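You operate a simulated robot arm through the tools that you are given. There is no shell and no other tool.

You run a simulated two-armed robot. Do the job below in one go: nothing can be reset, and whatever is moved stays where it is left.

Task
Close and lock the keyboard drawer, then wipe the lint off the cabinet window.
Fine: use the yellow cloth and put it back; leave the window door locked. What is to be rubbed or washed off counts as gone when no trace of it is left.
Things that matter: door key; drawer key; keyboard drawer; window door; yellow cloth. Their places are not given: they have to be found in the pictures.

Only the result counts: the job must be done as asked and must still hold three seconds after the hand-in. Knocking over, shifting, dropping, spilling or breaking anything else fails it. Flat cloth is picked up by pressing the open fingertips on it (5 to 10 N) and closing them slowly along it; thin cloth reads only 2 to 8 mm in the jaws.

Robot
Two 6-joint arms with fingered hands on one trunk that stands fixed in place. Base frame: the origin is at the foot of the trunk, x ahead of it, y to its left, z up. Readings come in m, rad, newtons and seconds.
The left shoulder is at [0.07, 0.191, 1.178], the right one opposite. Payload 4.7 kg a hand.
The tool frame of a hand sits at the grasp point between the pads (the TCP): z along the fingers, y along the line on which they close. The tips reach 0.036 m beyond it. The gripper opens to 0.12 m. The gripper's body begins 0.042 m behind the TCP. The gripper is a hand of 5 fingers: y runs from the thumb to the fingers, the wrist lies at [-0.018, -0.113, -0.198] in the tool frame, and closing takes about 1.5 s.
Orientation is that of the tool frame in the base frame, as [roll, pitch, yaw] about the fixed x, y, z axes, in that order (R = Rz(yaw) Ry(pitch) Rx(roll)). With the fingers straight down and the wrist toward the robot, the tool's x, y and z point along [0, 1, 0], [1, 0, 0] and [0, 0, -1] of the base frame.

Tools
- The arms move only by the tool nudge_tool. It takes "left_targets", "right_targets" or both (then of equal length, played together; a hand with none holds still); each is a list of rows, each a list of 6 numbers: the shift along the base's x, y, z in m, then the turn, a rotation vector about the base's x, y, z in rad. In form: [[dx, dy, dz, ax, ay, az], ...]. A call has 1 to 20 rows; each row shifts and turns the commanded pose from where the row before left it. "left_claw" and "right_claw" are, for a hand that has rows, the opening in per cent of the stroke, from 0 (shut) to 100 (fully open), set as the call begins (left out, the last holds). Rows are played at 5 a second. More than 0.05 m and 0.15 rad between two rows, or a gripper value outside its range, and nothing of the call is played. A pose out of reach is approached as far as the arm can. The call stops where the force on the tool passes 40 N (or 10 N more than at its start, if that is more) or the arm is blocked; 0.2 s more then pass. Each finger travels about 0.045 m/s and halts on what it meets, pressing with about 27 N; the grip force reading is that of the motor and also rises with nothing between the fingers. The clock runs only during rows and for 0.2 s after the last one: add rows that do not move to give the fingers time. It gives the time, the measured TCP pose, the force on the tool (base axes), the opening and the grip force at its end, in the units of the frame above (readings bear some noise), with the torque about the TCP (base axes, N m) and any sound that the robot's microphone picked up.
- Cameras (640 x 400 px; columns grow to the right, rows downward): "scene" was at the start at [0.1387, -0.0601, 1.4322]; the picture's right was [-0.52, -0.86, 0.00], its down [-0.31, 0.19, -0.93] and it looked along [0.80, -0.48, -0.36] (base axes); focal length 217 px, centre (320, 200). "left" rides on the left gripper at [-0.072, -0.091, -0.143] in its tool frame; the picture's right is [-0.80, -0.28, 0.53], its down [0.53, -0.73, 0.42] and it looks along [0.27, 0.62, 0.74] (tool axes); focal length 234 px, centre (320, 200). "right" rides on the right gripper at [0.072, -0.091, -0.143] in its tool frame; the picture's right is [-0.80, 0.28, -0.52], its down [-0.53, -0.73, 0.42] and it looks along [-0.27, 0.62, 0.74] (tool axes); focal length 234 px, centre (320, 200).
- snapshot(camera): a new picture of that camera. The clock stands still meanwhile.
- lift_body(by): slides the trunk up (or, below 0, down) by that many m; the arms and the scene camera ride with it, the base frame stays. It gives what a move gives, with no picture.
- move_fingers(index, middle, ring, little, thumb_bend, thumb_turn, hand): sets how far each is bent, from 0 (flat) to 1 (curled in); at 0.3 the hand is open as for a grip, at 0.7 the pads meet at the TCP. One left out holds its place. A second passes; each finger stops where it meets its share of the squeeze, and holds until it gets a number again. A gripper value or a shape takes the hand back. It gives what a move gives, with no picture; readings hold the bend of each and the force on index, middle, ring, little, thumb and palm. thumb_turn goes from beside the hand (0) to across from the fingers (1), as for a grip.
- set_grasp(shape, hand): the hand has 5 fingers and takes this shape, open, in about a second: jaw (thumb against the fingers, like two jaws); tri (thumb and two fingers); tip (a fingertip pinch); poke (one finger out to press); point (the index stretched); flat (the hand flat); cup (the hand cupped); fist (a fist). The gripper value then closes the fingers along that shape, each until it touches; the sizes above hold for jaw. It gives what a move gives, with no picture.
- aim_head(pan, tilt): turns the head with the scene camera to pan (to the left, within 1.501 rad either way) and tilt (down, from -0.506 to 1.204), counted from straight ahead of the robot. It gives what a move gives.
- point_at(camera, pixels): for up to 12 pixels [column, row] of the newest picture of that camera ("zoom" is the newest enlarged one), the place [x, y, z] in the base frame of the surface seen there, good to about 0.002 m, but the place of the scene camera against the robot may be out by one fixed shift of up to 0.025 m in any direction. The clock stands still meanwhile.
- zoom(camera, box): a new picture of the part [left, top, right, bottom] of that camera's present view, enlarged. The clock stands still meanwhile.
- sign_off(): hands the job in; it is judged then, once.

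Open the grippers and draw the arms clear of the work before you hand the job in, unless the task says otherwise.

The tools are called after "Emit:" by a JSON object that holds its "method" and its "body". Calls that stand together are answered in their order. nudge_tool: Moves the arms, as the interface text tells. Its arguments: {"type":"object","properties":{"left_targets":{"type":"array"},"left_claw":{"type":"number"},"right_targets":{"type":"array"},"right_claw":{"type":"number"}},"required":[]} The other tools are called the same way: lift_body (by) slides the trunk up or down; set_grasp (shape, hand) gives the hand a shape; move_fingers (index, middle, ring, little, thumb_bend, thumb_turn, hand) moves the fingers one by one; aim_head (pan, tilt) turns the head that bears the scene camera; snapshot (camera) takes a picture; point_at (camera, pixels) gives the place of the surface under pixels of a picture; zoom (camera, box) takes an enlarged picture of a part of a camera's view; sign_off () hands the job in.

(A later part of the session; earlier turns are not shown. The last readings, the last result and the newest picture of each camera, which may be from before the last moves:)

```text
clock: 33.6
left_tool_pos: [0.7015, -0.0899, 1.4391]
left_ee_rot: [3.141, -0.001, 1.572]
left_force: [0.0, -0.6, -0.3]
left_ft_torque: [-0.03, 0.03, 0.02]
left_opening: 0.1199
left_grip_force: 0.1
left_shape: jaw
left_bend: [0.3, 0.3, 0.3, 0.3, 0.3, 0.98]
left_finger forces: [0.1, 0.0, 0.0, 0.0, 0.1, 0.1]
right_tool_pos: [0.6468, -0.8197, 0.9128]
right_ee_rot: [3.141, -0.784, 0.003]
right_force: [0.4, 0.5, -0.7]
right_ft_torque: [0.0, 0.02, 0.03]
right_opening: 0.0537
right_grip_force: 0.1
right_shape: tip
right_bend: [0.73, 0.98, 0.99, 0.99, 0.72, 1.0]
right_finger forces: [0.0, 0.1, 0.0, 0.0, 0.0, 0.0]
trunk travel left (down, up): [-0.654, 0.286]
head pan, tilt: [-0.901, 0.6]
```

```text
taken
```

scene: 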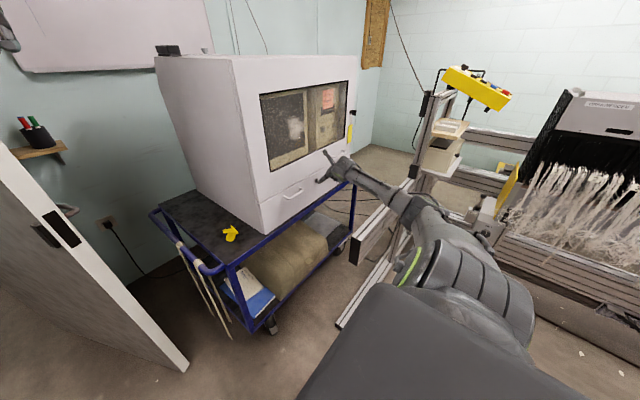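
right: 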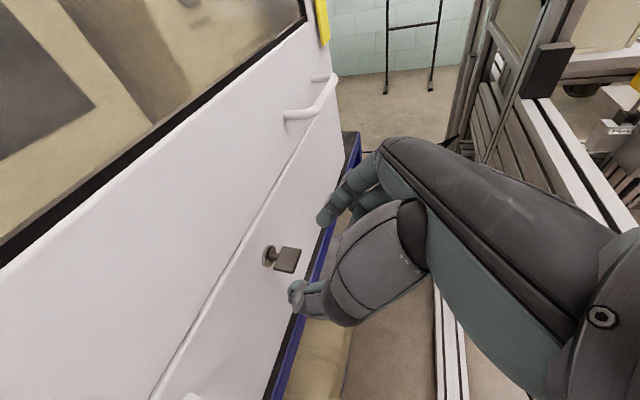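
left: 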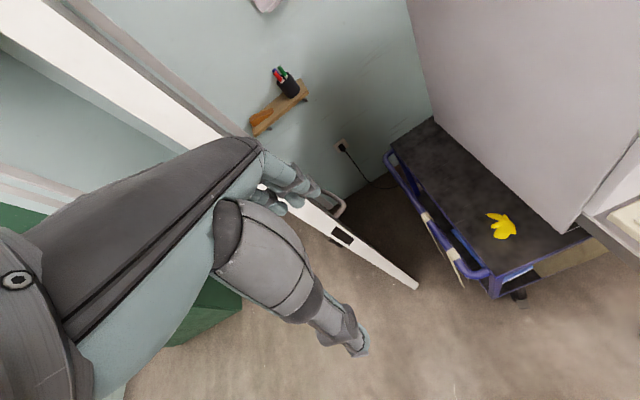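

The hand is now above-front of the key with the pinch line along y. I measure the plate again from this side.

Emit:
{"method": "zoom", "body": {"camera": "right", "box": [250, 200, 346, 320]}}

Emit:
{"method": "point_at", "body": {"camera": "right", "pixels": [[282, 250], [297, 251], [276, 270], [292, 272], [287, 260], [272, 256], [324, 218], [322, 228], [294, 293], [300, 303], [296, 286], [264, 258]]}}

```text
3.33 times, centred on (298, 260) of right
```

zoom: 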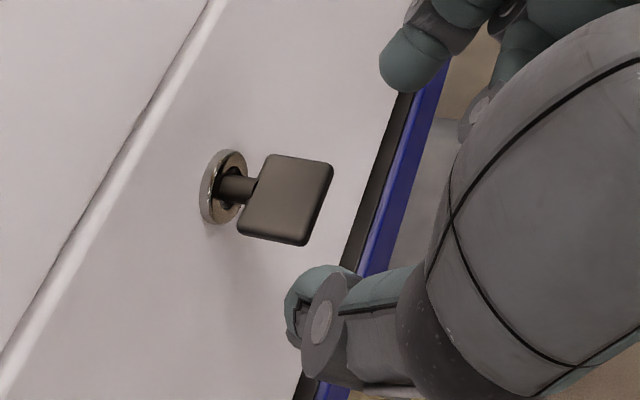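

```text
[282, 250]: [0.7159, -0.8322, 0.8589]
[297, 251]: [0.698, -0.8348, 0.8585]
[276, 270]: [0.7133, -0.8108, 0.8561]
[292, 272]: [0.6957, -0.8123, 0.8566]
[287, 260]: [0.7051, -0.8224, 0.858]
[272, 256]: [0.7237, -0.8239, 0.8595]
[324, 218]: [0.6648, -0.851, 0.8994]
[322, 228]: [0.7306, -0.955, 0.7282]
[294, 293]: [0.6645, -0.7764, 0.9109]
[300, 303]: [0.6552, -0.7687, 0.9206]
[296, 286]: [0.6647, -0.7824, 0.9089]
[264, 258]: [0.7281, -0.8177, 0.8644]
```

The plate spans y −0.811..−0.835, centre (0.706,−0.8225,0.857). To have reach for the turn I lift the hand 0.08 and lower the trunk 0.08.

Emit:
{"method": "nudge_tool", "body": {"right_targets": [[0, 0, 0.04, 0, 0, 0], [0, 0, 0.04, 0, 0, 0]]}}

Emit:
{"method": "lift_body", "body": {"by": -0.08}}

Emit:
{"method": "snapshot", "body": {"camera": "scene"}}

```text
clock: 34.2
left_tool_pos: [0.703, -0.0896, 1.4396]
left_ee_rot: [3.141, 0.0, 1.572]
left_force: [-0.4, -0.1, -1.1]
left_ft_torque: [0.02, -0.01, 0.01]
left_opening: 0.1199
left_grip_force: 0.1
left_shape: jaw
left_bend: [0.3, 0.3, 0.3, 0.3, 0.3, 0.98]
left_finger forces: [0.0, 0.0, 0.1, 0.0, 0.1, 0.1]
right_tool_pos: [0.6493, -0.8188, 0.9933]
right_ee_rot: [3.137, -0.783, 0.005]
right_force: [-0.4, 0.0, 0.2]
right_ft_torque: [-0.03, -0.03, -0.01]
right_opening: 0.0537
right_grip_force: 0.1
right_shape: tip
right_bend: [0.73, 0.98, 0.99, 0.99, 0.72, 1.0]
right_finger forces: [0.1, 0.0, 0.1, 0.1, 0.0, 0.0]
trunk travel left (down, up): [-0.654, 0.286]
head pan, tilt: [-0.901, 0.6]
```

```text
clock: 35.4
left_tool_pos: [0.7019, -0.0884, 1.36]
left_ee_rot: [3.141, 0.0, 1.574]
left_force: [0.5, 0.9, -0.3]
left_ft_torque: [0.01, -0.03, -0.01]
left_opening: 0.1199
left_grip_force: 0.0
left_shape: jaw
left_bend: [0.3, 0.3, 0.3, 0.3, 0.3, 0.98]
left_finger forces: [0.0, 0.0, 0.0, 0.0, 0.0, 0.1]
right_tool_pos: [0.6485, -0.8175, 0.9137]
right_ee_rot: [3.136, -0.784, 0.007]
right_force: [0.8, -0.6, -0.1]
right_ft_torque: [0.0, 0.01, 0.03]
right_opening: 0.0536
right_grip_force: 0.1
right_shape: tip
right_bend: [0.73, 0.98, 0.99, 0.99, 0.72, 1.0]
right_finger forces: [0.1, 0.1, 0.0, 0.0, 0.1, 0.0]
trunk travel left (down, up): [-0.574, 0.366]
head pan, tilt: [-0.901, 0.6]
```

```text
taken
```

scene: 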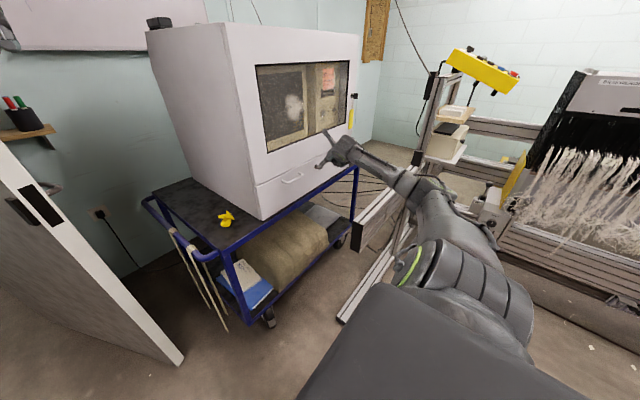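

I advance onto the plate along the finger direction and close on its edges.

Emit:
{"method": "nudge_tool", "body": {"right_targets": [[0.0113, -0.001, -0.0111, 0, 0, 0], [0.0113, -0.001, -0.0111, 0, 0, 0], [0.0113, -0.001, -0.0111, 0, 0, 0], [0.0113, -0.001, -0.0111, 0, 0, 0], [0, 0, 0, 0, 0, 0]]}}

Emit:
{"method": "zoom", "body": {"camera": "right", "box": [260, 180, 388, 340]}}

```text
clock: 36.6
left_tool_pos: [0.7012, -0.0907, 1.3606]
left_ee_rot: [3.141, 0.0, 1.573]
left_force: [-0.2, 0.3, 1.3]
left_ft_torque: [-0.02, 0.0, -0.01]
left_opening: 0.1199
left_grip_force: 0.0
left_shape: jaw
left_bend: [0.3, 0.3, 0.3, 0.3, 0.3, 0.98]
left_finger forces: [0.0, 0.0, 0.0, 0.0, 0.0, 0.0]
right_tool_pos: [0.6939, -0.8223, 0.8693]
right_ee_rot: [3.132, -0.783, 0.009]
right_force: [0.0, 0.2, 0.5]
right_ft_torque: [-0.02, 0.02, 0.04]
right_opening: 0.0536
right_grip_force: 0.1
right_shape: tip
right_bend: [0.73, 0.98, 0.99, 0.99, 0.72, 1.0]
right_finger forces: [0.1, 0.0, 0.0, 0.1, 0.0, 0.0]
trunk travel left (down, up): [-0.574, 0.366]
head pan, tilt: [-0.901, 0.6]
```

```text
2.50 times, centred on (324, 260) of right
```

zoom: 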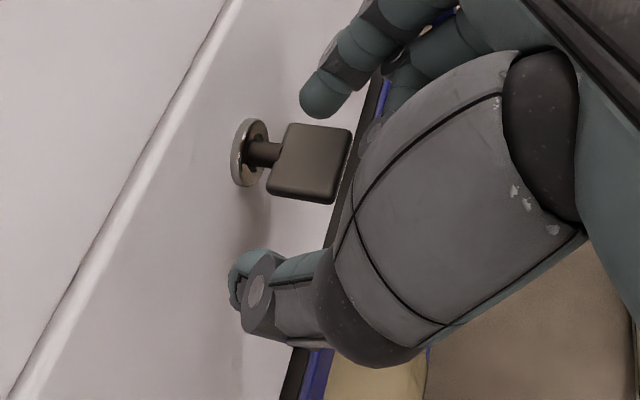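

The plate lies between the tips as planned. I close the pinch.

Emit:
{"method": "nudge_tool", "body": {"right_targets": [[0, 0, 0, 0, 0, 0], [0, 0, 0, 0, 0, 0], [0, 0, 0, 0, 0, 0], [0, 0, 0, 0, 0, 0], [0, 0, 0, 0, 0, 0]], "right_claw": 0}}

Emit:
{"method": "zoom", "body": {"camera": "right", "box": [260, 180, 388, 340]}}

```text
clock: 37.8
left_tool_pos: [0.7061, -0.0926, 1.3573]
left_ee_rot: [-3.136, -0.003, 1.573]
left_force: [-0.1, -0.3, 0.0]
left_ft_torque: [0.01, 0.03, 0.0]
left_opening: 0.1199
left_grip_force: 0.1
left_shape: jaw
left_bend: [0.3, 0.3, 0.3, 0.3, 0.3, 0.98]
left_finger forces: [0.1, 0.1, 0.0, 0.0, 0.1, 0.0]
right_tool_pos: [0.6951, -0.8228, 0.8617]
right_ee_rot: [-3.14, -0.775, 0.003]
right_force: [2.7, 4.3, -21.6]
right_ft_torque: [0.09, 0.16, -0.09]
right_opening: 0.017
right_grip_force: 26.9
right_shape: tip
right_bend: [0.74, 1.0, 1.0, 1.0, 0.74, 1.0]
right_finger forces: [17.1, 0.0, 0.1, 0.0, 25.9, 0.1]
trunk travel left (down, up): [-0.574, 0.366]
head pan, tilt: [-0.901, 0.6]
```

```text
2.50 times, centred on (324, 260) of right
```

zoom: 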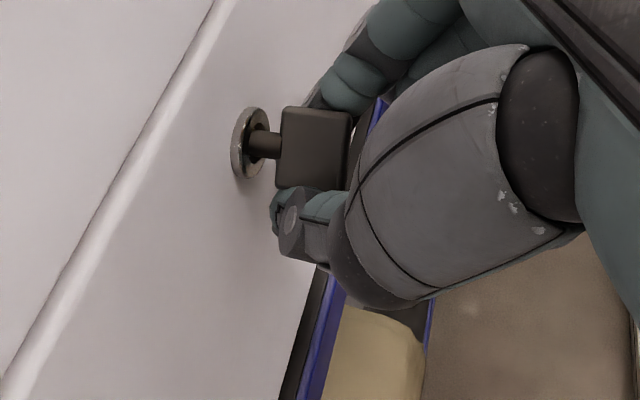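

The tips slid partly under the plate and wedge it (−21 N in z). I open, back off 10 mm along the fingers and grip again so the tips meet the edges squarely.

Emit:
{"method": "nudge_tool", "body": {"right_targets": [[0, 0, 0, 0, 0, 0], [0, 0, 0, 0, 0, 0], [0, 0, 0, 0, 0, 0], [-0.0035, 0, 0.0035, 0, 0, 0], [-0.0035, 0, 0.0035, 0, 0, 0]], "right_claw": 45}}

Emit:
{"method": "nudge_tool", "body": {"right_targets": [[0, 0, 0, 0, 0, 0], [0, 0, 0, 0, 0, 0], [0, 0, 0, 0, 0, 0], [0, 0, 0, 0, 0, 0], [0, 0, 0, 0, 0, 0]], "right_claw": 0}}

Emit:
{"method": "zoom", "body": {"camera": "right", "box": [260, 180, 388, 340]}}

```text
clock: 39.0
left_tool_pos: [0.7029, -0.0908, 1.3598]
left_ee_rot: [-3.141, 0.001, 1.571]
left_force: [0.4, -0.2, -0.3]
left_ft_torque: [0.0, 0.02, 0.0]
left_opening: 0.1199
left_grip_force: 0.0
left_shape: jaw
left_bend: [0.3, 0.3, 0.3, 0.3, 0.3, 0.98]
left_finger forces: [0.0, 0.0, 0.1, 0.0, 0.1, 0.0]
right_tool_pos: [0.6862, -0.8228, 0.8764]
right_ee_rot: [3.135, -0.783, 0.008]
right_force: [0.0, 0.0, 0.4]
right_ft_torque: [-0.01, 0.03, 0.02]
right_opening: 0.0535
right_grip_force: 0.1
right_shape: tip
right_bend: [0.73, 0.98, 0.99, 0.99, 0.72, 1.0]
right_finger forces: [0.1, 0.0, 0.1, 0.0, 0.0, 0.1]
trunk travel left (down, up): [-0.574, 0.366]
head pan, tilt: [-0.901, 0.6]
```

```text
clock: 40.2
left_tool_pos: [0.7023, -0.0897, 1.3588]
left_ee_rot: [-3.141, 0.0, 1.575]
left_force: [0.9, -0.3, 0.2]
left_ft_torque: [0.02, 0.02, 0.0]
left_opening: 0.12
left_grip_force: 0.0
left_shape: jaw
left_bend: [0.3, 0.3, 0.3, 0.3, 0.3, 0.98]
left_finger forces: [0.0, 0.1, 0.0, 0.1, 0.0, 0.0]
right_tool_pos: [0.6855, -0.8221, 0.8763]
right_ee_rot: [3.137, -0.782, 0.006]
right_force: [1.8, -2.4, -0.4]
right_ft_torque: [-0.04, -0.04, -0.09]
right_opening: 0.0162
right_grip_force: 26.5
right_shape: tip
right_bend: [0.73, 1.0, 1.0, 1.0, 0.76, 1.0]
right_finger forces: [20.1, 0.0, 0.0, 0.0, 18.0, 0.1]
trunk travel left (down, up): [-0.574, 0.366]
head pan, tilt: [-0.901, 0.6]
```

```text
2.50 times, centred on (324, 260) of right
```

zoom: 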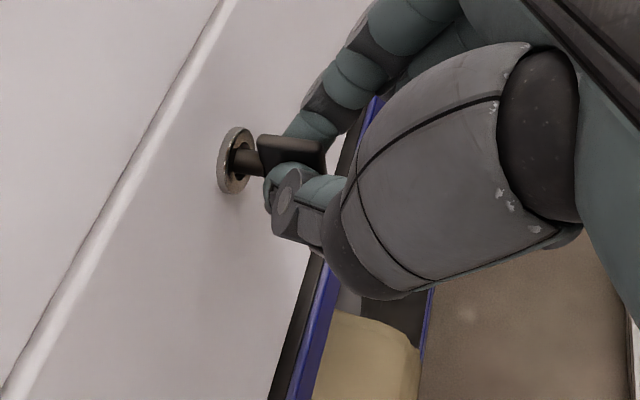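

The force is balanced now, and the plate looks tilted, as if the key turned a bit. I measure it.

Emit:
{"method": "zoom", "body": {"camera": "right", "box": [300, 222, 332, 252]}}

Emit:
{"method": "point_at", "body": {"camera": "zoom", "pixels": [[320, 160], [420, 160], [320, 240], [400, 250], [280, 260], [360, 200], [270, 180], [460, 200], [200, 240], [300, 290], [250, 290], [440, 240]]}}

```text
13.33 times, centred on (316, 237) of right
```

zoom: 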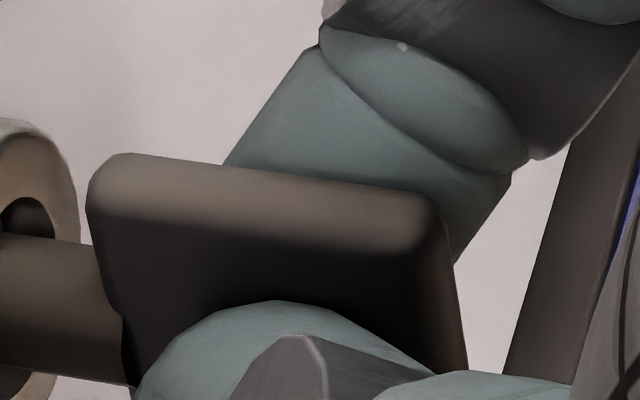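

```text
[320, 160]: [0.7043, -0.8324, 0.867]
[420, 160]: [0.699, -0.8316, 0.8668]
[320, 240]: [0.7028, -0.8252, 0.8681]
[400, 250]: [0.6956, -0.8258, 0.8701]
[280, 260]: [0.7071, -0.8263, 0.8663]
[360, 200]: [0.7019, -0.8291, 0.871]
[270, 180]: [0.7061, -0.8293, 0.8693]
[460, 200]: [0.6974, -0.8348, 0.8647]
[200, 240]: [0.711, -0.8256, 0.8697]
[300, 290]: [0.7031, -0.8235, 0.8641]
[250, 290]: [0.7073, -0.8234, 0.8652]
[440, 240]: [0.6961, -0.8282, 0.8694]
```

The plate has swung about 65° counterclockwise (its former right edge is now up at z≈0.870), so it turns freely that way. I rotate the hand further counterclockwise about the key's axis to finish the turn.

Emit:
{"method": "nudge_tool", "body": {"right_targets": [[0, 0.0019, -0.0001, -0.1, 0, 0], [0, 0.0019, -0.0003, -0.1, 0, 0], [0, 0.0018, -0.0005, -0.1, 0, 0], [0, 0.0018, -0.0006, -0.1, 0, 0], [0, 0, 0, 0, 0, 0]]}}

Emit:
{"method": "zoom", "body": {"camera": "right", "box": [260, 180, 388, 340]}}

```text
clock: 41.4
left_tool_pos: [0.7026, -0.0911, 1.3579]
left_ee_rot: [3.14, -0.001, 1.572]
left_force: [0.8, -0.2, -0.4]
left_ft_torque: [-0.01, 0.03, 0.03]
left_opening: 0.1199
left_grip_force: 0.2
left_shape: jaw
left_bend: [0.3, 0.3, 0.3, 0.3, 0.3, 0.98]
left_finger forces: [0.0, 0.0, 0.0, 0.0, 0.1, 0.1]
right_tool_pos: [0.6863, -0.815, 0.8739]
right_ee_rot: [2.598, -0.701, 0.375]
right_force: [-2.4, -0.3, -5.1]
right_ft_torque: [0.19, 0.15, -0.1]
right_opening: 0.0153
right_grip_force: 26.6
right_shape: tip
right_bend: [0.73, 1.0, 1.0, 1.0, 0.76, 1.0]
right_finger forces: [20.7, 0.1, 0.1, 0.1, 20.8, 0.1]
trunk travel left (down, up): [-0.574, 0.366]
head pan, tilt: [-0.901, 0.6]
```

```text
2.50 times, centred on (324, 260) of right
```

zoom: 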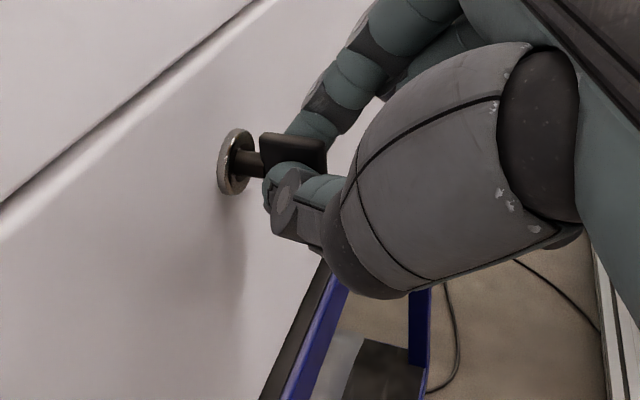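

The key follows the hand with little torque. I measure the plate's tilt now.

Emit:
{"method": "zoom", "body": {"camera": "right", "box": [300, 222, 332, 252]}}

Emit:
{"method": "point_at", "body": {"camera": "zoom", "pixels": [[320, 160], [420, 160], [320, 240], [400, 250], [280, 260], [360, 200], [270, 180], [460, 200], [200, 240], [300, 290], [250, 290], [440, 240]]}}

```text
13.33 times, centred on (316, 237) of right
```

zoom: 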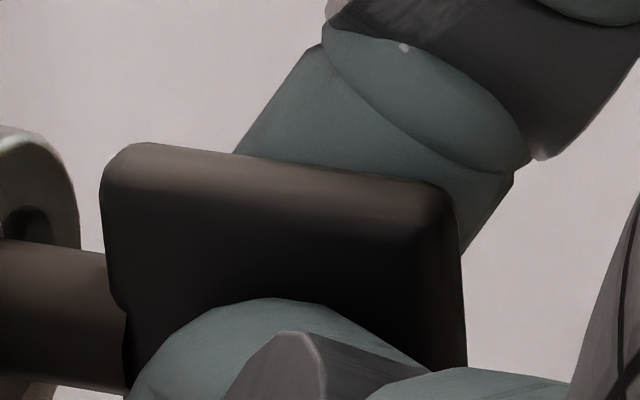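

```text
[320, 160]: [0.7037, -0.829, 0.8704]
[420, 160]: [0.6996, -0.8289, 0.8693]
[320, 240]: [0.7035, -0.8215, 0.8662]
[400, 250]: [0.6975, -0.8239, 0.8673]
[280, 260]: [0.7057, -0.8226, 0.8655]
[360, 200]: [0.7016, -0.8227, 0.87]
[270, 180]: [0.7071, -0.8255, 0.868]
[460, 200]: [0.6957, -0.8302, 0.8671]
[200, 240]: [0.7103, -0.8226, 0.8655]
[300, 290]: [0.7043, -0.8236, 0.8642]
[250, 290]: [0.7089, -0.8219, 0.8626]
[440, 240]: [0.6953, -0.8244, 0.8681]
```

The plate is nearly upright now. I continue the turn a bit more to reach its stop, watching the torque.

Emit:
{"method": "nudge_tool", "body": {"right_targets": [[0, 0.0017, -0.0008, -0.1, 0, 0], [0, 0.0016, -0.001, -0.1, 0, 0], [0, 0.0015, -0.0012, -0.1, 0, 0], [0, 0, 0, 0, 0, 0]]}}

Emit:
{"method": "zoom", "body": {"camera": "right", "box": [300, 222, 332, 252]}}

Emit:
{"method": "point_at", "body": {"camera": "zoom", "pixels": [[320, 160], [420, 160], [320, 240], [400, 250], [280, 260], [360, 200], [270, 180], [460, 200], [200, 240], [300, 290], [250, 290], [440, 240]]}}

```text
clock: 42.4
left_tool_pos: [0.7022, -0.0924, 1.3586]
left_ee_rot: [-3.14, -0.001, 1.572]
left_force: [-0.3, -0.1, 0.1]
left_ft_torque: [-0.03, -0.02, 0.02]
left_opening: 0.1199
left_grip_force: 0.0
left_shape: jaw
left_bend: [0.3, 0.3, 0.3, 0.3, 0.3, 0.98]
left_finger forces: [0.0, 0.0, 0.0, 0.0, 0.1, 0.1]
right_tool_pos: [0.6861, -0.8117, 0.8699]
right_ee_rot: [2.27, -0.565, 0.573]
right_force: [-12.8, 7.2, -10.8]
right_ft_torque: [0.87, 0.5, 0.07]
right_opening: 0.0147
right_grip_force: 26.7
right_shape: tip
right_bend: [0.72, 1.0, 1.0, 1.0, 0.76, 1.0]
right_finger forces: [27.1, 0.0, 0.0, 0.1, 34.2, 0.1]
trunk travel left (down, up): [-0.574, 0.366]
head pan, tilt: [-0.901, 0.6]
```

```text
13.33 times, centred on (316, 237) of right
```

zoom: 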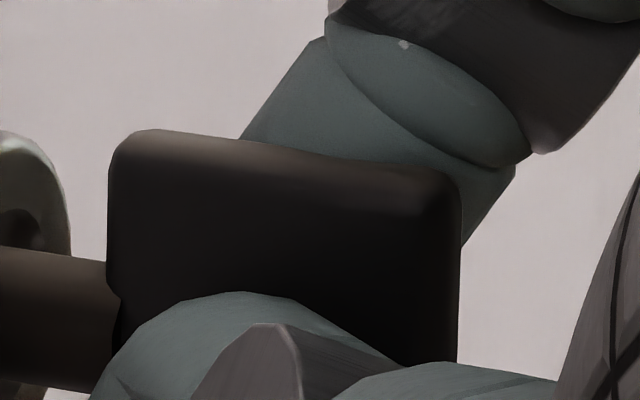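

```text
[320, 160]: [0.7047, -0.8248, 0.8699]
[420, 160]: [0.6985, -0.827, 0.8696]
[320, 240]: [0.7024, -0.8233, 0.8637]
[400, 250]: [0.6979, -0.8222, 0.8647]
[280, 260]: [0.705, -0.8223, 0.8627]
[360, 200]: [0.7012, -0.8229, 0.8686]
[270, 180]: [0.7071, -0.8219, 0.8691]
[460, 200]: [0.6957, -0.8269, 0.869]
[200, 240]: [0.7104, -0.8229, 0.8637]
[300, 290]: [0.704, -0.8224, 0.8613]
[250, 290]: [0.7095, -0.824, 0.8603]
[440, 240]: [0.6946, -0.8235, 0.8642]
```

The torque jumped to 0.87 N m with the plate upright: the key is at its locked stop. I ease back, open the pinch and withdraw along the fingers.

Emit:
{"method": "nudge_tool", "body": {"right_targets": [[0, -0.0015, 0.0012, 0.1, 0, 0], [0, -0.0008, 0.0005, 0.05, 0, 0]]}}

Emit:
{"method": "nudge_tool", "body": {"right_targets": [[0, 0, 0, 0, 0, 0], [0, 0, 0, 0, 0, 0], [0, 0, 0, 0, 0, 0], [0, 0, 0, 0, 0, 0], [-0.0125, 0.0075, 0.01, 0, 0, 0], [-0.025, 0.015, 0.02, 0, 0, 0], [-0.025, 0.015, 0.02, 0, 0, 0]], "right_claw": 60}}

Emit:
{"method": "snapshot", "body": {"camera": "right"}}

Emit:
{"method": "snapshot", "body": {"camera": "scene"}}

```text
clock: 43.0
left_tool_pos: [0.7023, -0.0918, 1.3593]
left_ee_rot: [-3.142, 0.002, 1.573]
left_force: [-0.2, 0.1, 0.5]
left_ft_torque: [0.01, 0.01, 0.01]
left_opening: 0.12
left_grip_force: 0.0
left_shape: jaw
left_bend: [0.3, 0.3, 0.3, 0.3, 0.3, 0.98]
left_finger forces: [0.0, 0.0, 0.0, 0.0, 0.0, 0.0]
right_tool_pos: [0.6861, -0.8128, 0.8726]
right_ee_rot: [2.427, -0.641, 0.481]
right_force: [-9.4, 3.0, -9.7]
right_ft_torque: [0.28, 0.31, -0.04]
right_opening: 0.0146
right_grip_force: 26.4
right_shape: tip
right_bend: [0.73, 1.0, 1.0, 1.0, 0.76, 1.0]
right_finger forces: [20.6, 0.0, 0.1, 0.1, 24.2, 0.0]
trunk travel left (down, up): [-0.574, 0.366]
head pan, tilt: [-0.901, 0.6]
```

```text
clock: 44.6
left_tool_pos: [0.7028, -0.0897, 1.3613]
left_ee_rot: [3.139, 0.0, 1.571]
left_force: [-0.1, -0.2, 1.2]
left_ft_torque: [-0.03, -0.03, 0.0]
left_opening: 0.1198
left_grip_force: 0.0
left_shape: jaw
left_bend: [0.3, 0.3, 0.3, 0.3, 0.3, 0.98]
left_finger forces: [0.1, 0.1, 0.0, 0.0, 0.1, 0.0]
right_tool_pos: [0.6239, -0.7747, 0.9237]
right_ee_rot: [2.424, -0.642, 0.486]
right_force: [-0.1, 0.4, -0.2]
right_ft_torque: [0.01, 0.01, -0.02]
right_opening: 0.0716
right_grip_force: 0.1
right_shape: tip
right_bend: [0.29, 0.98, 0.99, 0.99, 0.66, 1.0]
right_finger forces: [0.0, 0.0, 0.1, 0.0, 0.0, 0.0]
trunk travel left (down, up): [-0.574, 0.366]
head pan, tilt: [-0.901, 0.6]
```

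```text
taken
```

right: 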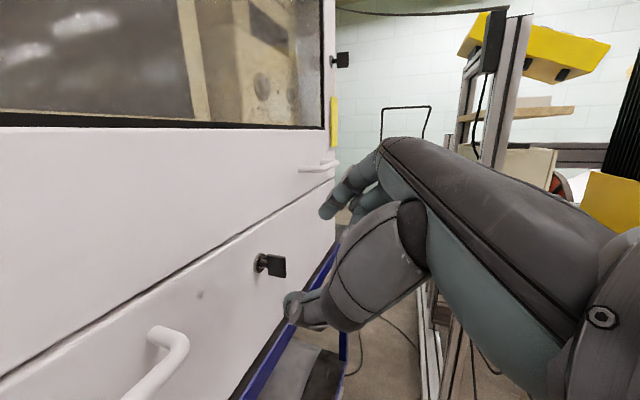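

```text
taken
```

scene: 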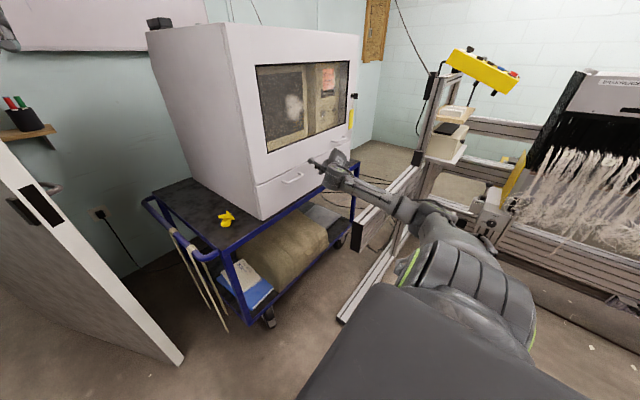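

The drawer key's bow now stands upright at (277,266), like the door key at (342,60). I check both and the drawer seam closely.

Emit:
{"method": "zoom", "body": {"camera": "right", "box": [240, 240, 304, 290]}}

Emit:
{"method": "point_at", "body": {"camera": "zoom", "pixels": [[330, 170], [330, 200], [330, 260], [330, 300], [420, 200], [420, 320], [300, 180], [300, 330], [100, 100], [550, 300], [200, 350], [420, 260]]}}

Emit:
{"method": "zoom", "body": {"camera": "right", "box": [310, 30, 374, 130]}}

Emit:
{"method": "point_at", "body": {"camera": "right", "pixels": [[100, 200], [100, 320], [200, 200], [220, 300], [260, 170], [250, 230], [340, 57], [345, 63]]}}

```text
8.00 times, centred on (272, 265) of right
```

zoom: 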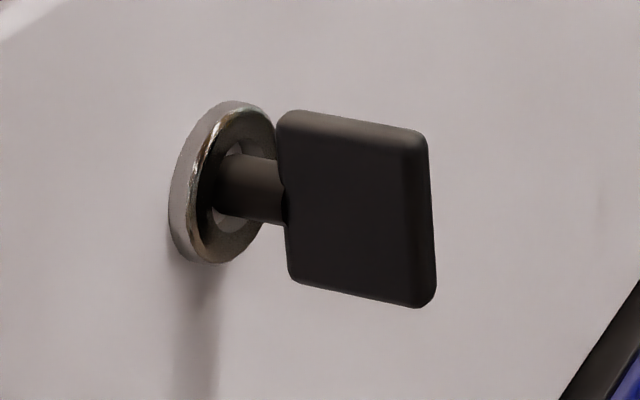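

```text
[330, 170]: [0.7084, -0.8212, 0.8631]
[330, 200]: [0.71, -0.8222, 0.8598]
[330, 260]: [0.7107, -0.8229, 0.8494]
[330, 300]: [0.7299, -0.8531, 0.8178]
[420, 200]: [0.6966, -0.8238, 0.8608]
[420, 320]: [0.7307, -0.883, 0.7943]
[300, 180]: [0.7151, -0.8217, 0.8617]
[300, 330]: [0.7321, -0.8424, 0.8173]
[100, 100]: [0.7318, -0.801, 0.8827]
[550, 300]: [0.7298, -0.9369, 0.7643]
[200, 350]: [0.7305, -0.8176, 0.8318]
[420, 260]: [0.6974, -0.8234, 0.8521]
```

```text
4.00 times, centred on (342, 80) of right
```

zoom: 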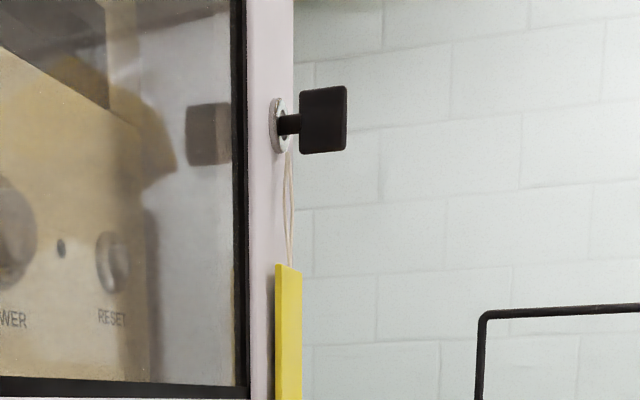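

```text
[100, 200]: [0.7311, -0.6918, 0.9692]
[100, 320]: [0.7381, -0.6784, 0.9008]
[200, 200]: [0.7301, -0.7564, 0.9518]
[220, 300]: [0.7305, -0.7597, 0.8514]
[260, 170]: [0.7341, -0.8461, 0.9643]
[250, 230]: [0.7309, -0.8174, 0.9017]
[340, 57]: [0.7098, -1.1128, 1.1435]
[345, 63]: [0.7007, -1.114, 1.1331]
```

Both keys stand upright and the drawer face is flush at x≈0.731: closed and locked. Next I move the hand back and turn it fingers-down for the cloth.

Emit:
{"method": "nudge_tool", "body": {"right_targets": [[-0.03, 0.012, 0.01, 0, 0, 0], [-0.0124, 0.0275, 0.01, -0.00848, 0.0969, 0.1053], [-0.0124, 0.0275, 0.01, -0.00848, 0.0969, 0.1053], [-0.0124, 0.0275, 0.01, -0.00848, 0.0969, 0.1053], [-0.0124, 0.0275, 0.01, -0.00848, 0.0969, 0.1053], [-0.0124, 0.0275, 0.01, -0.00848, 0.0969, 0.1053], [-0.0124, 0.0275, 0.01, -0.00848, 0.0969, 0.1053], [-0.0124, 0.0275, 0.01, -0.00848, 0.0969, 0.1053], [-0.0124, 0.0275, 0.01, -0.00848, 0.0969, 0.1053], [-0.0124, 0.0275, 0.01, -0.00848, 0.0969, 0.1053], [-0.0124, 0.0275, 0.01, -0.00848, 0.0969, 0.1053]]}}

Emit:
{"method": "set_grasp", "body": {"hand": "right", "shape": "jaw"}}

Emit:
{"method": "snapshot", "body": {"camera": "scene"}}

Emit:
{"method": "snapshot", "body": {"camera": "right"}}

```text
clock: 47.0
left_tool_pos: [0.705, -0.0914, 1.3581]
left_ee_rot: [-3.14, -0.001, 1.571]
left_force: [0.1, 0.4, -0.8]
left_ft_torque: [0.0, 0.04, 0.0]
left_opening: 0.1199
left_grip_force: 0.1
left_shape: jaw
left_bend: [0.3, 0.3, 0.3, 0.3, 0.3, 0.98]
left_finger forces: [0.1, 0.0, 0.0, 0.0, 0.1, 0.0]
right_tool_pos: [0.4524, -0.4349, 0.9399]
right_ee_rot: [-3.136, 0.002, 1.378]
right_force: [-0.5, -0.5, -0.2]
right_ft_torque: [0.01, 0.01, -0.02]
right_opening: 0.0722
right_grip_force: 0.0
right_shape: tip
right_bend: [0.29, 0.98, 0.99, 0.99, 0.66, 1.0]
right_finger forces: [0.0, 0.0, 0.0, 0.0, 0.0, 0.0]
right hand out of reach, approached as far as the arm can: row 6, 7, 8, 9, 10, 11
trunk travel left (down, up): [-0.574, 0.366]
head pan, tilt: [-0.901, 0.6]
```

```text
clock: 47.9
left_tool_pos: [0.703, -0.0899, 1.3591]
left_ee_rot: [-3.141, -0.002, 1.572]
left_force: [-0.2, -1.0, -0.4]
left_ft_torque: [0.0, -0.01, 0.02]
left_opening: 0.1198
left_grip_force: 0.0
left_shape: jaw
left_bend: [0.3, 0.3, 0.3, 0.3, 0.3, 0.98]
left_finger forces: [0.0, 0.0, 0.0, 0.0, 0.0, 0.0]
right_tool_pos: [0.4512, -0.434, 0.9409]
right_ee_rot: [-3.139, 0.002, 1.376]
right_force: [-0.4, -0.3, -0.5]
right_ft_torque: [0.0, 0.01, 0.0]
right_opening: 0.1198
right_grip_force: 0.1
right_shape: jaw
right_bend: [0.3, 0.3, 0.3, 0.3, 0.3, 0.98]
right_finger forces: [0.1, 0.0, 0.0, 0.0, 0.0, 0.1]
trunk travel left (down, up): [-0.574, 0.366]
head pan, tilt: [-0.901, 0.6]
```

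```text
taken
```

scene: 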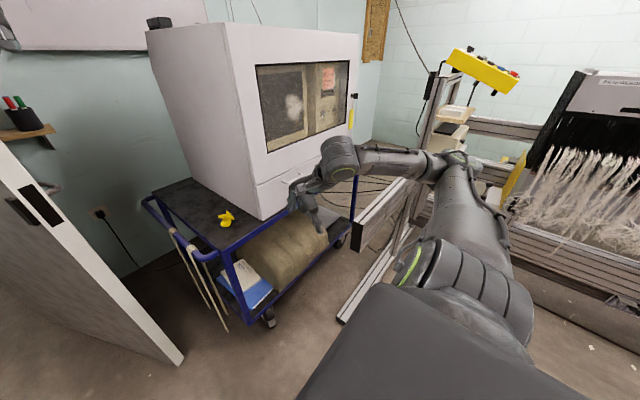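

```text
taken
```

right: 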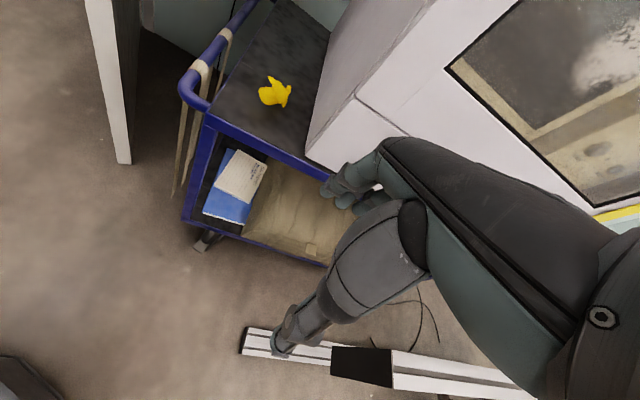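

The hand is fingers-down with the jaw shape open at (0.452,−0.434,0.94). I route it forward, then left past the cabinet's corner, and then over the cloth.

Emit:
{"method": "nudge_tool", "body": {"right_targets": [[0.043, 0.005, 0.01, 0, 0, 0], [0.043, 0.01, 0.01, 0, 0, 0], [0.04, 0.02, 0.01, 0, 0, 0], [0.035, 0.03, 0, 0, 0, 0], [0.015, 0.035, 0, 0, 0, 0], [0.045, 0.01, 0, 0, 0, 0], [0.045, 0, 0, 0, 0, 0], [0.045, 0, 0, 0, 0, 0], [0.045, 0, 0, 0, 0, 0]]}}

Emit:
{"method": "snapshot", "body": {"camera": "right"}}

Emit:
{"method": "snapshot", "body": {"camera": "scene"}}

```text
clock: 49.9
left_tool_pos: [0.7035, -0.0888, 1.3585]
left_ee_rot: [-3.139, 0.0, 1.571]
left_force: [0.1, 0.5, 0.7]
left_ft_torque: [-0.02, 0.0, 0.0]
left_opening: 0.1199
left_grip_force: 0.0
left_shape: jaw
left_bend: [0.3, 0.3, 0.3, 0.3, 0.3, 0.98]
left_finger forces: [0.1, 0.0, 0.1, 0.0, 0.0, 0.0]
right_tool_pos: [0.8187, -0.3824, 0.9426]
right_ee_rot: [3.141, 0.005, 1.378]
right_force: [0.2, 0.5, -0.2]
right_ft_torque: [-0.05, -0.01, -0.02]
right_opening: 0.1199
right_grip_force: 0.0
right_shape: jaw
right_bend: [0.3, 0.3, 0.3, 0.3, 0.3, 0.98]
right_finger forces: [0.0, 0.0, 0.0, 0.0, 0.0, 0.0]
right hand out of reach, approached as far as the arm can: row 3, 4, 5
trunk travel left (down, up): [-0.574, 0.366]
head pan, tilt: [-0.901, 0.6]
```

```text
taken
```

right: 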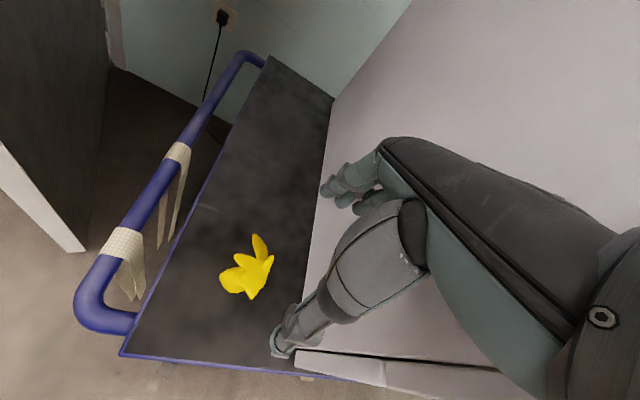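

```text
taken
```

scene: 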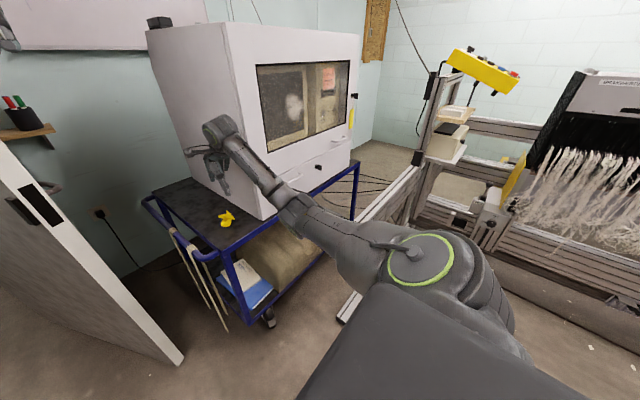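

The hand hovers at (0.819,−0.382,0.943) over the cart; the cloth is at (247,270) in the right view. I measure it closely.

Emit:
{"method": "zoom", "body": {"camera": "right", "box": [200, 220, 296, 310]}}

Emit:
{"method": "point_at", "body": {"camera": "right", "pixels": [[257, 237], [260, 250], [237, 258], [272, 258], [222, 282], [240, 280], [252, 298], [250, 270], [262, 275], [230, 290], [243, 265], [268, 268]]}}

```text
4.44 times, centred on (248, 265) of right
```

zoom: 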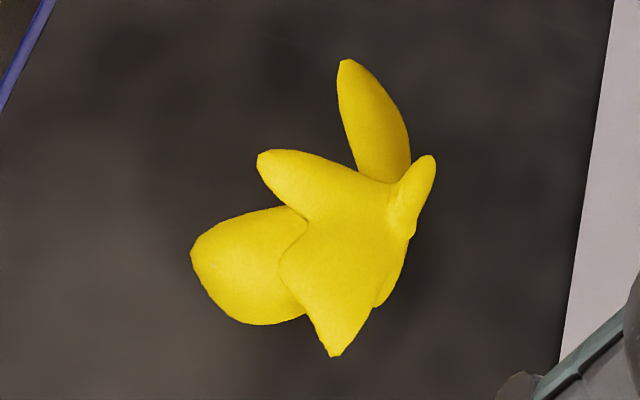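

```text
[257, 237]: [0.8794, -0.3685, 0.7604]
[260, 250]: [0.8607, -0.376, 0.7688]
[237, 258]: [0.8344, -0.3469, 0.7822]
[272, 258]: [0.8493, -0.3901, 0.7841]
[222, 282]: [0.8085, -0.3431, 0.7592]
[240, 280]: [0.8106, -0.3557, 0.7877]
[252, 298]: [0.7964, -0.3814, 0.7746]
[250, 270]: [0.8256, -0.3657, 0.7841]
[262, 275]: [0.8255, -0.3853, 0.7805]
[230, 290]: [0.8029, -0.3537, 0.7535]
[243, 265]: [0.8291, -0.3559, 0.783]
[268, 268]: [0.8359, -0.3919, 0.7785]
```

The cloth's main body is centred near (0.827,−0.366) with its top at z≈0.785. I lower the open jaw over it to TCP z≈0.782.

Emit:
{"method": "nudge_tool", "body": {"right_targets": [[0.0023, 0.007, -0.04, 0, 0, 0], [0.0023, 0.007, -0.04, 0, 0, 0], [0.0023, 0.007, -0.04, 0, 0, 0], [0.0023, 0.006, -0.04, 0, 0, 0]]}}

Emit:
{"method": "snapshot", "body": {"camera": "right"}}

Emit:
{"method": "zoom", "body": {"camera": "scene", "box": [160, 90, 320, 250]}}

```text
clock: 50.9
left_tool_pos: [0.704, -0.0905, 1.359]
left_ee_rot: [-3.14, -0.001, 1.572]
left_force: [0.6, -0.4, -0.5]
left_ft_torque: [-0.03, -0.01, -0.02]
left_opening: 0.12
left_grip_force: 0.1
left_shape: jaw
left_bend: [0.3, 0.3, 0.3, 0.3, 0.3, 0.98]
left_finger forces: [0.0, 0.0, 0.0, 0.0, 0.1, 0.0]
right_tool_pos: [0.829, -0.3549, 0.7813]
right_ee_rot: [3.141, 0.002, 1.376]
right_force: [0.6, -0.3, 0.9]
right_ft_torque: [0.0, 0.0, 0.01]
right_opening: 0.1199
right_grip_force: 0.1
right_shape: jaw
right_bend: [0.3, 0.3, 0.3, 0.3, 0.3, 0.98]
right_finger forces: [0.0, 0.1, 0.0, 0.1, 0.0, 0.0]
trunk travel left (down, up): [-0.574, 0.366]
head pan, tilt: [-0.901, 0.6]
```

```text
taken
```

right: 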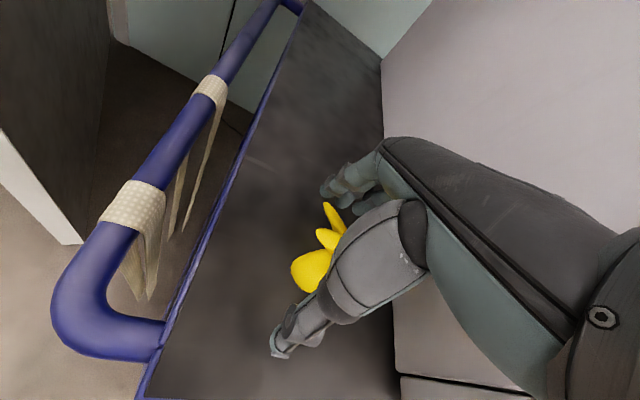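

```text
2.50 times, centred on (240, 170) of scene
```

zoom: 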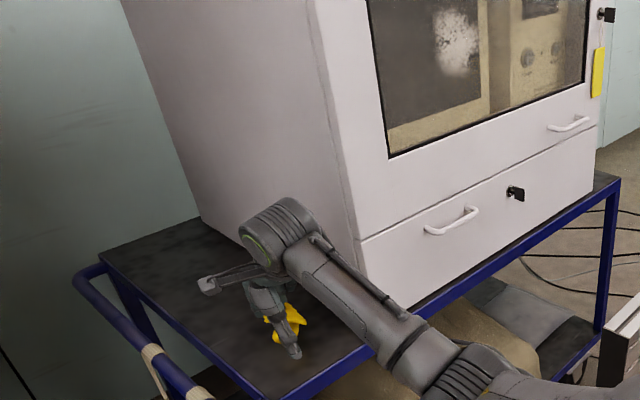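

The cloth lies between thumb (290,335) and fingers. I close the jaw.

Emit:
{"method": "nudge_tool", "body": {"right_targets": [[0, 0, 0, 0, 0, 0], [0, 0, 0, 0, 0, 0], [0, 0, 0, 0, 0, 0], [0, 0, 0, 0, 0, 0], [0, 0, 0, 0, 0, 0], [0, 0, 0, 0, 0, 0], [0, 0, 0, 0, 0, 0], [0, 0, 0, 0, 0, 0]], "right_claw": 0}}

Emit:
{"method": "snapshot", "body": {"camera": "right"}}

```text
clock: 52.7
left_tool_pos: [0.7025, -0.0908, 1.3587]
left_ee_rot: [-3.141, 0.0, 1.572]
left_force: [-0.3, -0.4, 0.8]
left_ft_torque: [-0.02, -0.01, 0.03]
left_opening: 0.1197
left_grip_force: 0.0
left_shape: jaw
left_bend: [0.3, 0.3, 0.3, 0.3, 0.3, 0.98]
left_finger forces: [0.0, 0.1, 0.1, 0.1, 0.1, 0.0]
right_tool_pos: [0.8275, -0.354, 0.7828]
right_ee_rot: [3.14, 0.004, 1.377]
right_force: [-0.1, 0.3, 1.6]
right_ft_torque: [0.0, 0.04, -0.02]
right_opening: 0.0895
right_grip_force: 27.0
right_shape: jaw
right_bend: [0.26, 0.36, 0.37, 0.38, 0.57, 0.99]
right_finger forces: [11.8, 6.9, 0.0, 0.0, 18.3, 0.0]
trunk travel left (down, up): [-0.574, 0.366]
head pan, tilt: [-0.901, 0.6]
```

```text
taken
```

right: 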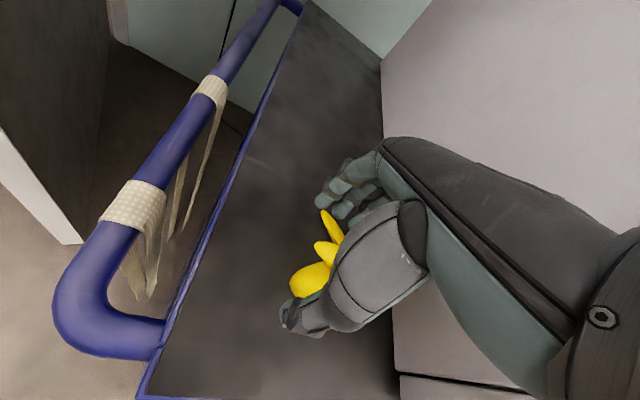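

The cloth is held rather firm at 9 cm opening (index 12 N, middle 7 N, thumb 18 N). I lift it a little and check that it comes along.

Emit:
{"method": "nudge_tool", "body": {"right_targets": [[0, 0, 0.01, 0, 0, 0], [0, 0, 0.02, 0, 0, 0], [0, 0, 0.03, 0, 0, 0], [0, 0, 0.04, 0, 0, 0], [0, 0, 0, 0, 0, 0]]}}

Emit:
{"method": "snapshot", "body": {"camera": "right"}}

Emit:
{"method": "zoom", "body": {"camera": "scene", "box": [160, 90, 320, 250]}}

```text
clock: 53.9
left_tool_pos: [0.7032, -0.0907, 1.3593]
left_ee_rot: [3.141, -0.001, 1.574]
left_force: [0.9, -0.2, -1.0]
left_ft_torque: [0.0, -0.01, 0.01]
left_opening: 0.1198
left_grip_force: 0.1
left_shape: jaw
left_bend: [0.3, 0.3, 0.3, 0.3, 0.3, 0.98]
left_finger forces: [0.1, 0.0, 0.1, 0.0, 0.0, 0.0]
right_tool_pos: [0.8295, -0.3566, 0.8845]
right_ee_rot: [3.141, 0.004, 1.378]
right_force: [0.9, -0.3, -0.9]
right_ft_torque: [-0.04, 0.02, 0.01]
right_opening: 0.0898
right_grip_force: 26.3
right_shape: jaw
right_bend: [0.26, 0.36, 0.37, 0.38, 0.57, 0.99]
right_finger forces: [11.0, 6.9, 0.0, 0.0, 17.5, 0.1]
trunk travel left (down, up): [-0.574, 0.366]
head pan, tilt: [-0.901, 0.6]
```

```text
taken
```

right: 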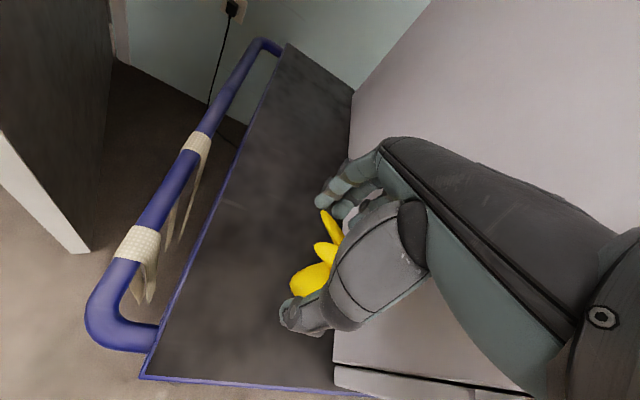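

```text
2.50 times, centred on (240, 170) of scene
```

zoom: 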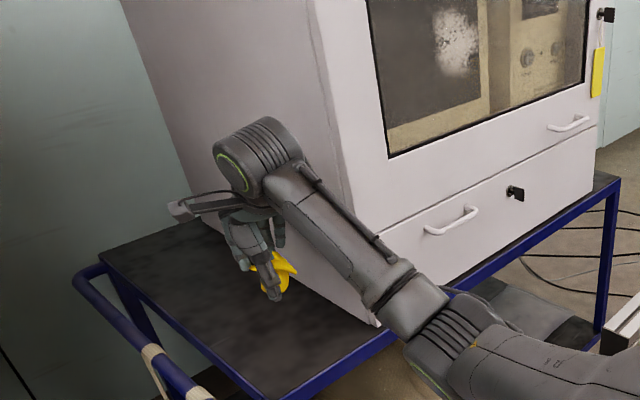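

The cloth is held clear at z 0.88. I back out from beside the cabinet to x≈0.60, then swing to the window's front while pitching the hand forward.

Emit:
{"method": "nudge_tool", "body": {"right_targets": [[-0.045, 0.005, 0.015, 0, 0, 0], [-0.045, 0.005, 0.015, 0, 0, 0], [-0.045, 0, 0.015, 0, 0, 0], [-0.045, 0, 0.015, 0, 0, 0], [-0.045, 0, 0.015, 0, 0, 0]]}}

Emit:
{"method": "nudge_tool", "body": {"right_targets": [[-0.003, -0.0325, 0.0165, -0.0276, -0.14, 0], [-0.003, -0.0325, 0.0165, -0.0276, -0.14, 0], [-0.003, -0.0325, 0.0165, -0.0276, -0.14, 0], [-0.003, -0.0325, 0.0165, -0.0276, -0.14, 0], [-0.003, -0.0325, 0.0165, -0.0276, -0.14, 0], [-0.003, -0.0325, 0.0165, -0.0276, -0.14, 0], [-0.003, -0.0325, 0.0165, -0.0276, -0.14, 0], [-0.003, -0.0325, 0.0165, -0.0276, -0.14, 0], [-0.003, -0.0325, 0.0165, -0.0276, -0.14, 0], [-0.003, -0.0325, 0.0165, -0.0276, -0.14, 0], [-0.003, -0.0325, 0.0165, -0.0276, -0.14, 0]]}}

Emit:
{"method": "snapshot", "body": {"camera": "right"}}

Emit:
{"method": "snapshot", "body": {"camera": "scene"}}

```text
clock: 55.1
left_tool_pos: [0.7006, -0.0913, 1.3618]
left_ee_rot: [3.141, 0.001, 1.573]
left_force: [-1.4, -0.7, 1.1]
left_ft_torque: [0.01, -0.02, -0.01]
left_opening: 0.1197
left_grip_force: 0.1
left_shape: jaw
left_bend: [0.3, 0.3, 0.3, 0.3, 0.3, 0.98]
left_finger forces: [0.0, 0.0, 0.0, 0.1, 0.0, 0.0]
right_tool_pos: [0.6238, -0.3912, 0.9337]
right_ee_rot: [3.136, -0.006, 1.381]
right_force: [-0.4, -1.0, 0.0]
right_ft_torque: [0.02, -0.04, 0.01]
right_opening: 0.0889
right_grip_force: 27.1
right_shape: jaw
right_bend: [0.26, 0.36, 0.37, 0.38, 0.58, 0.99]
right_finger forces: [10.9, 7.0, 0.0, 0.0, 17.3, 0.0]
right hand out of reach, approached as far as the arm can: row 4, 5
trunk travel left (down, up): [-0.574, 0.366]
head pan, tilt: [-0.901, 0.6]
```

```text
clock: 57.5
left_tool_pos: [0.7033, -0.092, 1.3588]
left_ee_rot: [-3.141, -0.002, 1.572]
left_force: [0.3, -0.2, -0.5]
left_ft_torque: [0.04, -0.01, 0.0]
left_opening: 0.12
left_grip_force: 0.0
left_shape: jaw
left_bend: [0.3, 0.3, 0.3, 0.3, 0.3, 0.98]
left_finger forces: [0.0, 0.0, 0.0, 0.1, 0.0, 0.0]
right_tool_pos: [0.5946, -0.748, 1.1132]
right_ee_rot: [1.572, -0.001, 1.377]
right_force: [0.0, 0.8, -0.6]
right_ft_torque: [-0.01, 0.02, -0.01]
right_opening: 0.0879
right_grip_force: 26.9
right_shape: jaw
right_bend: [0.26, 0.36, 0.37, 0.38, 0.58, 0.99]
right_finger forces: [10.7, 6.7, 0.0, 0.0, 16.8, 0.1]
trunk travel left (down, up): [-0.574, 0.366]
head pan, tilt: [-0.901, 0.6]
```

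```text
taken
```

right: 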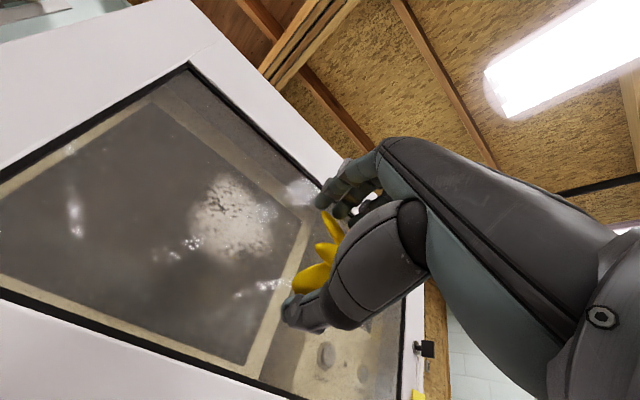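

```text
taken
```

scene: 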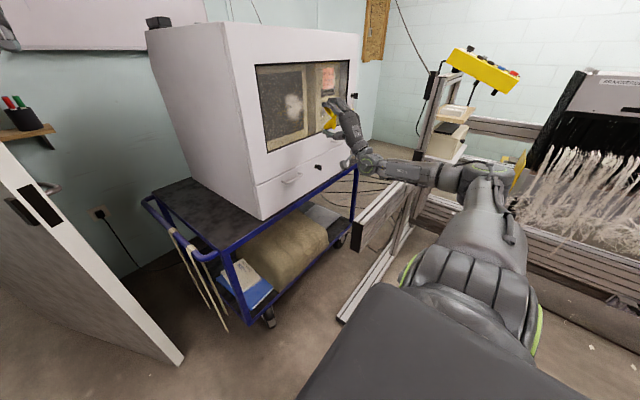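

The hand is in front of the window at (0.595,−0.748,1.113) with the cloth held, and the lint shows at (230,215). I measure its outline from here, and the elbow's clearance to the stand.

Emit:
{"method": "point_at", "body": {"camera": "scene", "pixels": [[480, 172], [500, 172], [440, 178], [410, 172], [465, 140], [415, 165], [500, 190], [520, 180]]}}

Emit:
{"method": "zoom", "body": {"camera": "right", "box": [140, 150, 300, 270]}}

Emit:
{"method": "point_at", "body": {"camera": "zoom", "pixels": [[220, 200], [240, 160], [310, 95], [400, 120], [480, 180], [530, 240], [500, 330], [440, 350], [380, 400], [300, 380], [240, 320], [220, 260]]}}

Emit:
{"method": "point_at", "body": {"camera": "zoom", "pixels": [[230, 260], [260, 340], [330, 380], [350, 350], [490, 260], [520, 280], [450, 180], [350, 110], [300, 130], [260, 180], [380, 330], [470, 350]]}}

```text
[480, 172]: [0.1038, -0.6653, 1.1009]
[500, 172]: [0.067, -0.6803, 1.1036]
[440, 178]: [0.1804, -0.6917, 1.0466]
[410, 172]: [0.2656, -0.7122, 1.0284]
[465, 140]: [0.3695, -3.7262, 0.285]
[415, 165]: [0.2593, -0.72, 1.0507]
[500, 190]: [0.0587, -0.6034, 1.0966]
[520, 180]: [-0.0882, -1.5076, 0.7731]
```

```text
3.33 times, centred on (220, 210) of right
```

zoom: 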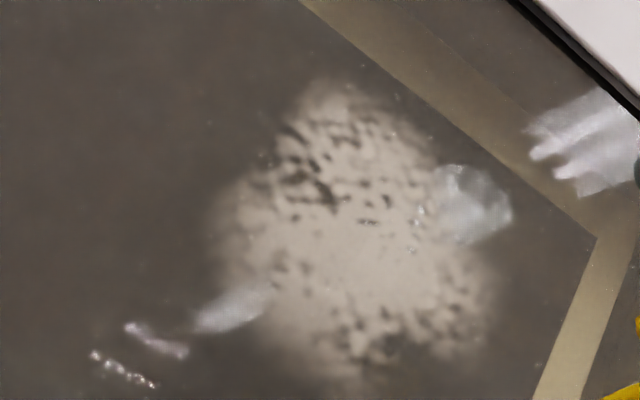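

```text
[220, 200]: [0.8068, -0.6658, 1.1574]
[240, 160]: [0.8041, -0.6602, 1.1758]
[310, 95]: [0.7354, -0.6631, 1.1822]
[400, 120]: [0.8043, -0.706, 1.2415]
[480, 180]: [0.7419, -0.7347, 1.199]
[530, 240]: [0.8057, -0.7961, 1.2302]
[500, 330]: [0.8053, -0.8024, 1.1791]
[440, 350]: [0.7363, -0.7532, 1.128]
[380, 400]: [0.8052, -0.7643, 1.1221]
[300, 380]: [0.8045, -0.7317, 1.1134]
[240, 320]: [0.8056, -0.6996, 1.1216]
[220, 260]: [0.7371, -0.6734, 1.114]
```

```text
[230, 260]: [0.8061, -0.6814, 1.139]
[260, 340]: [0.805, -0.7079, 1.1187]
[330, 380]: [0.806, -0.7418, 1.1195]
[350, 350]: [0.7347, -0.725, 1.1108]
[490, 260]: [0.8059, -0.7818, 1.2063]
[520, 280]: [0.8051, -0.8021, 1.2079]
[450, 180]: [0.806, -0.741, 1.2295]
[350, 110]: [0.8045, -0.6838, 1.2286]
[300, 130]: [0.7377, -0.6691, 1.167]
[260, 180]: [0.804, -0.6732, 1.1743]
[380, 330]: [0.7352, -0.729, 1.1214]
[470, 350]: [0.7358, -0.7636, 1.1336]
```

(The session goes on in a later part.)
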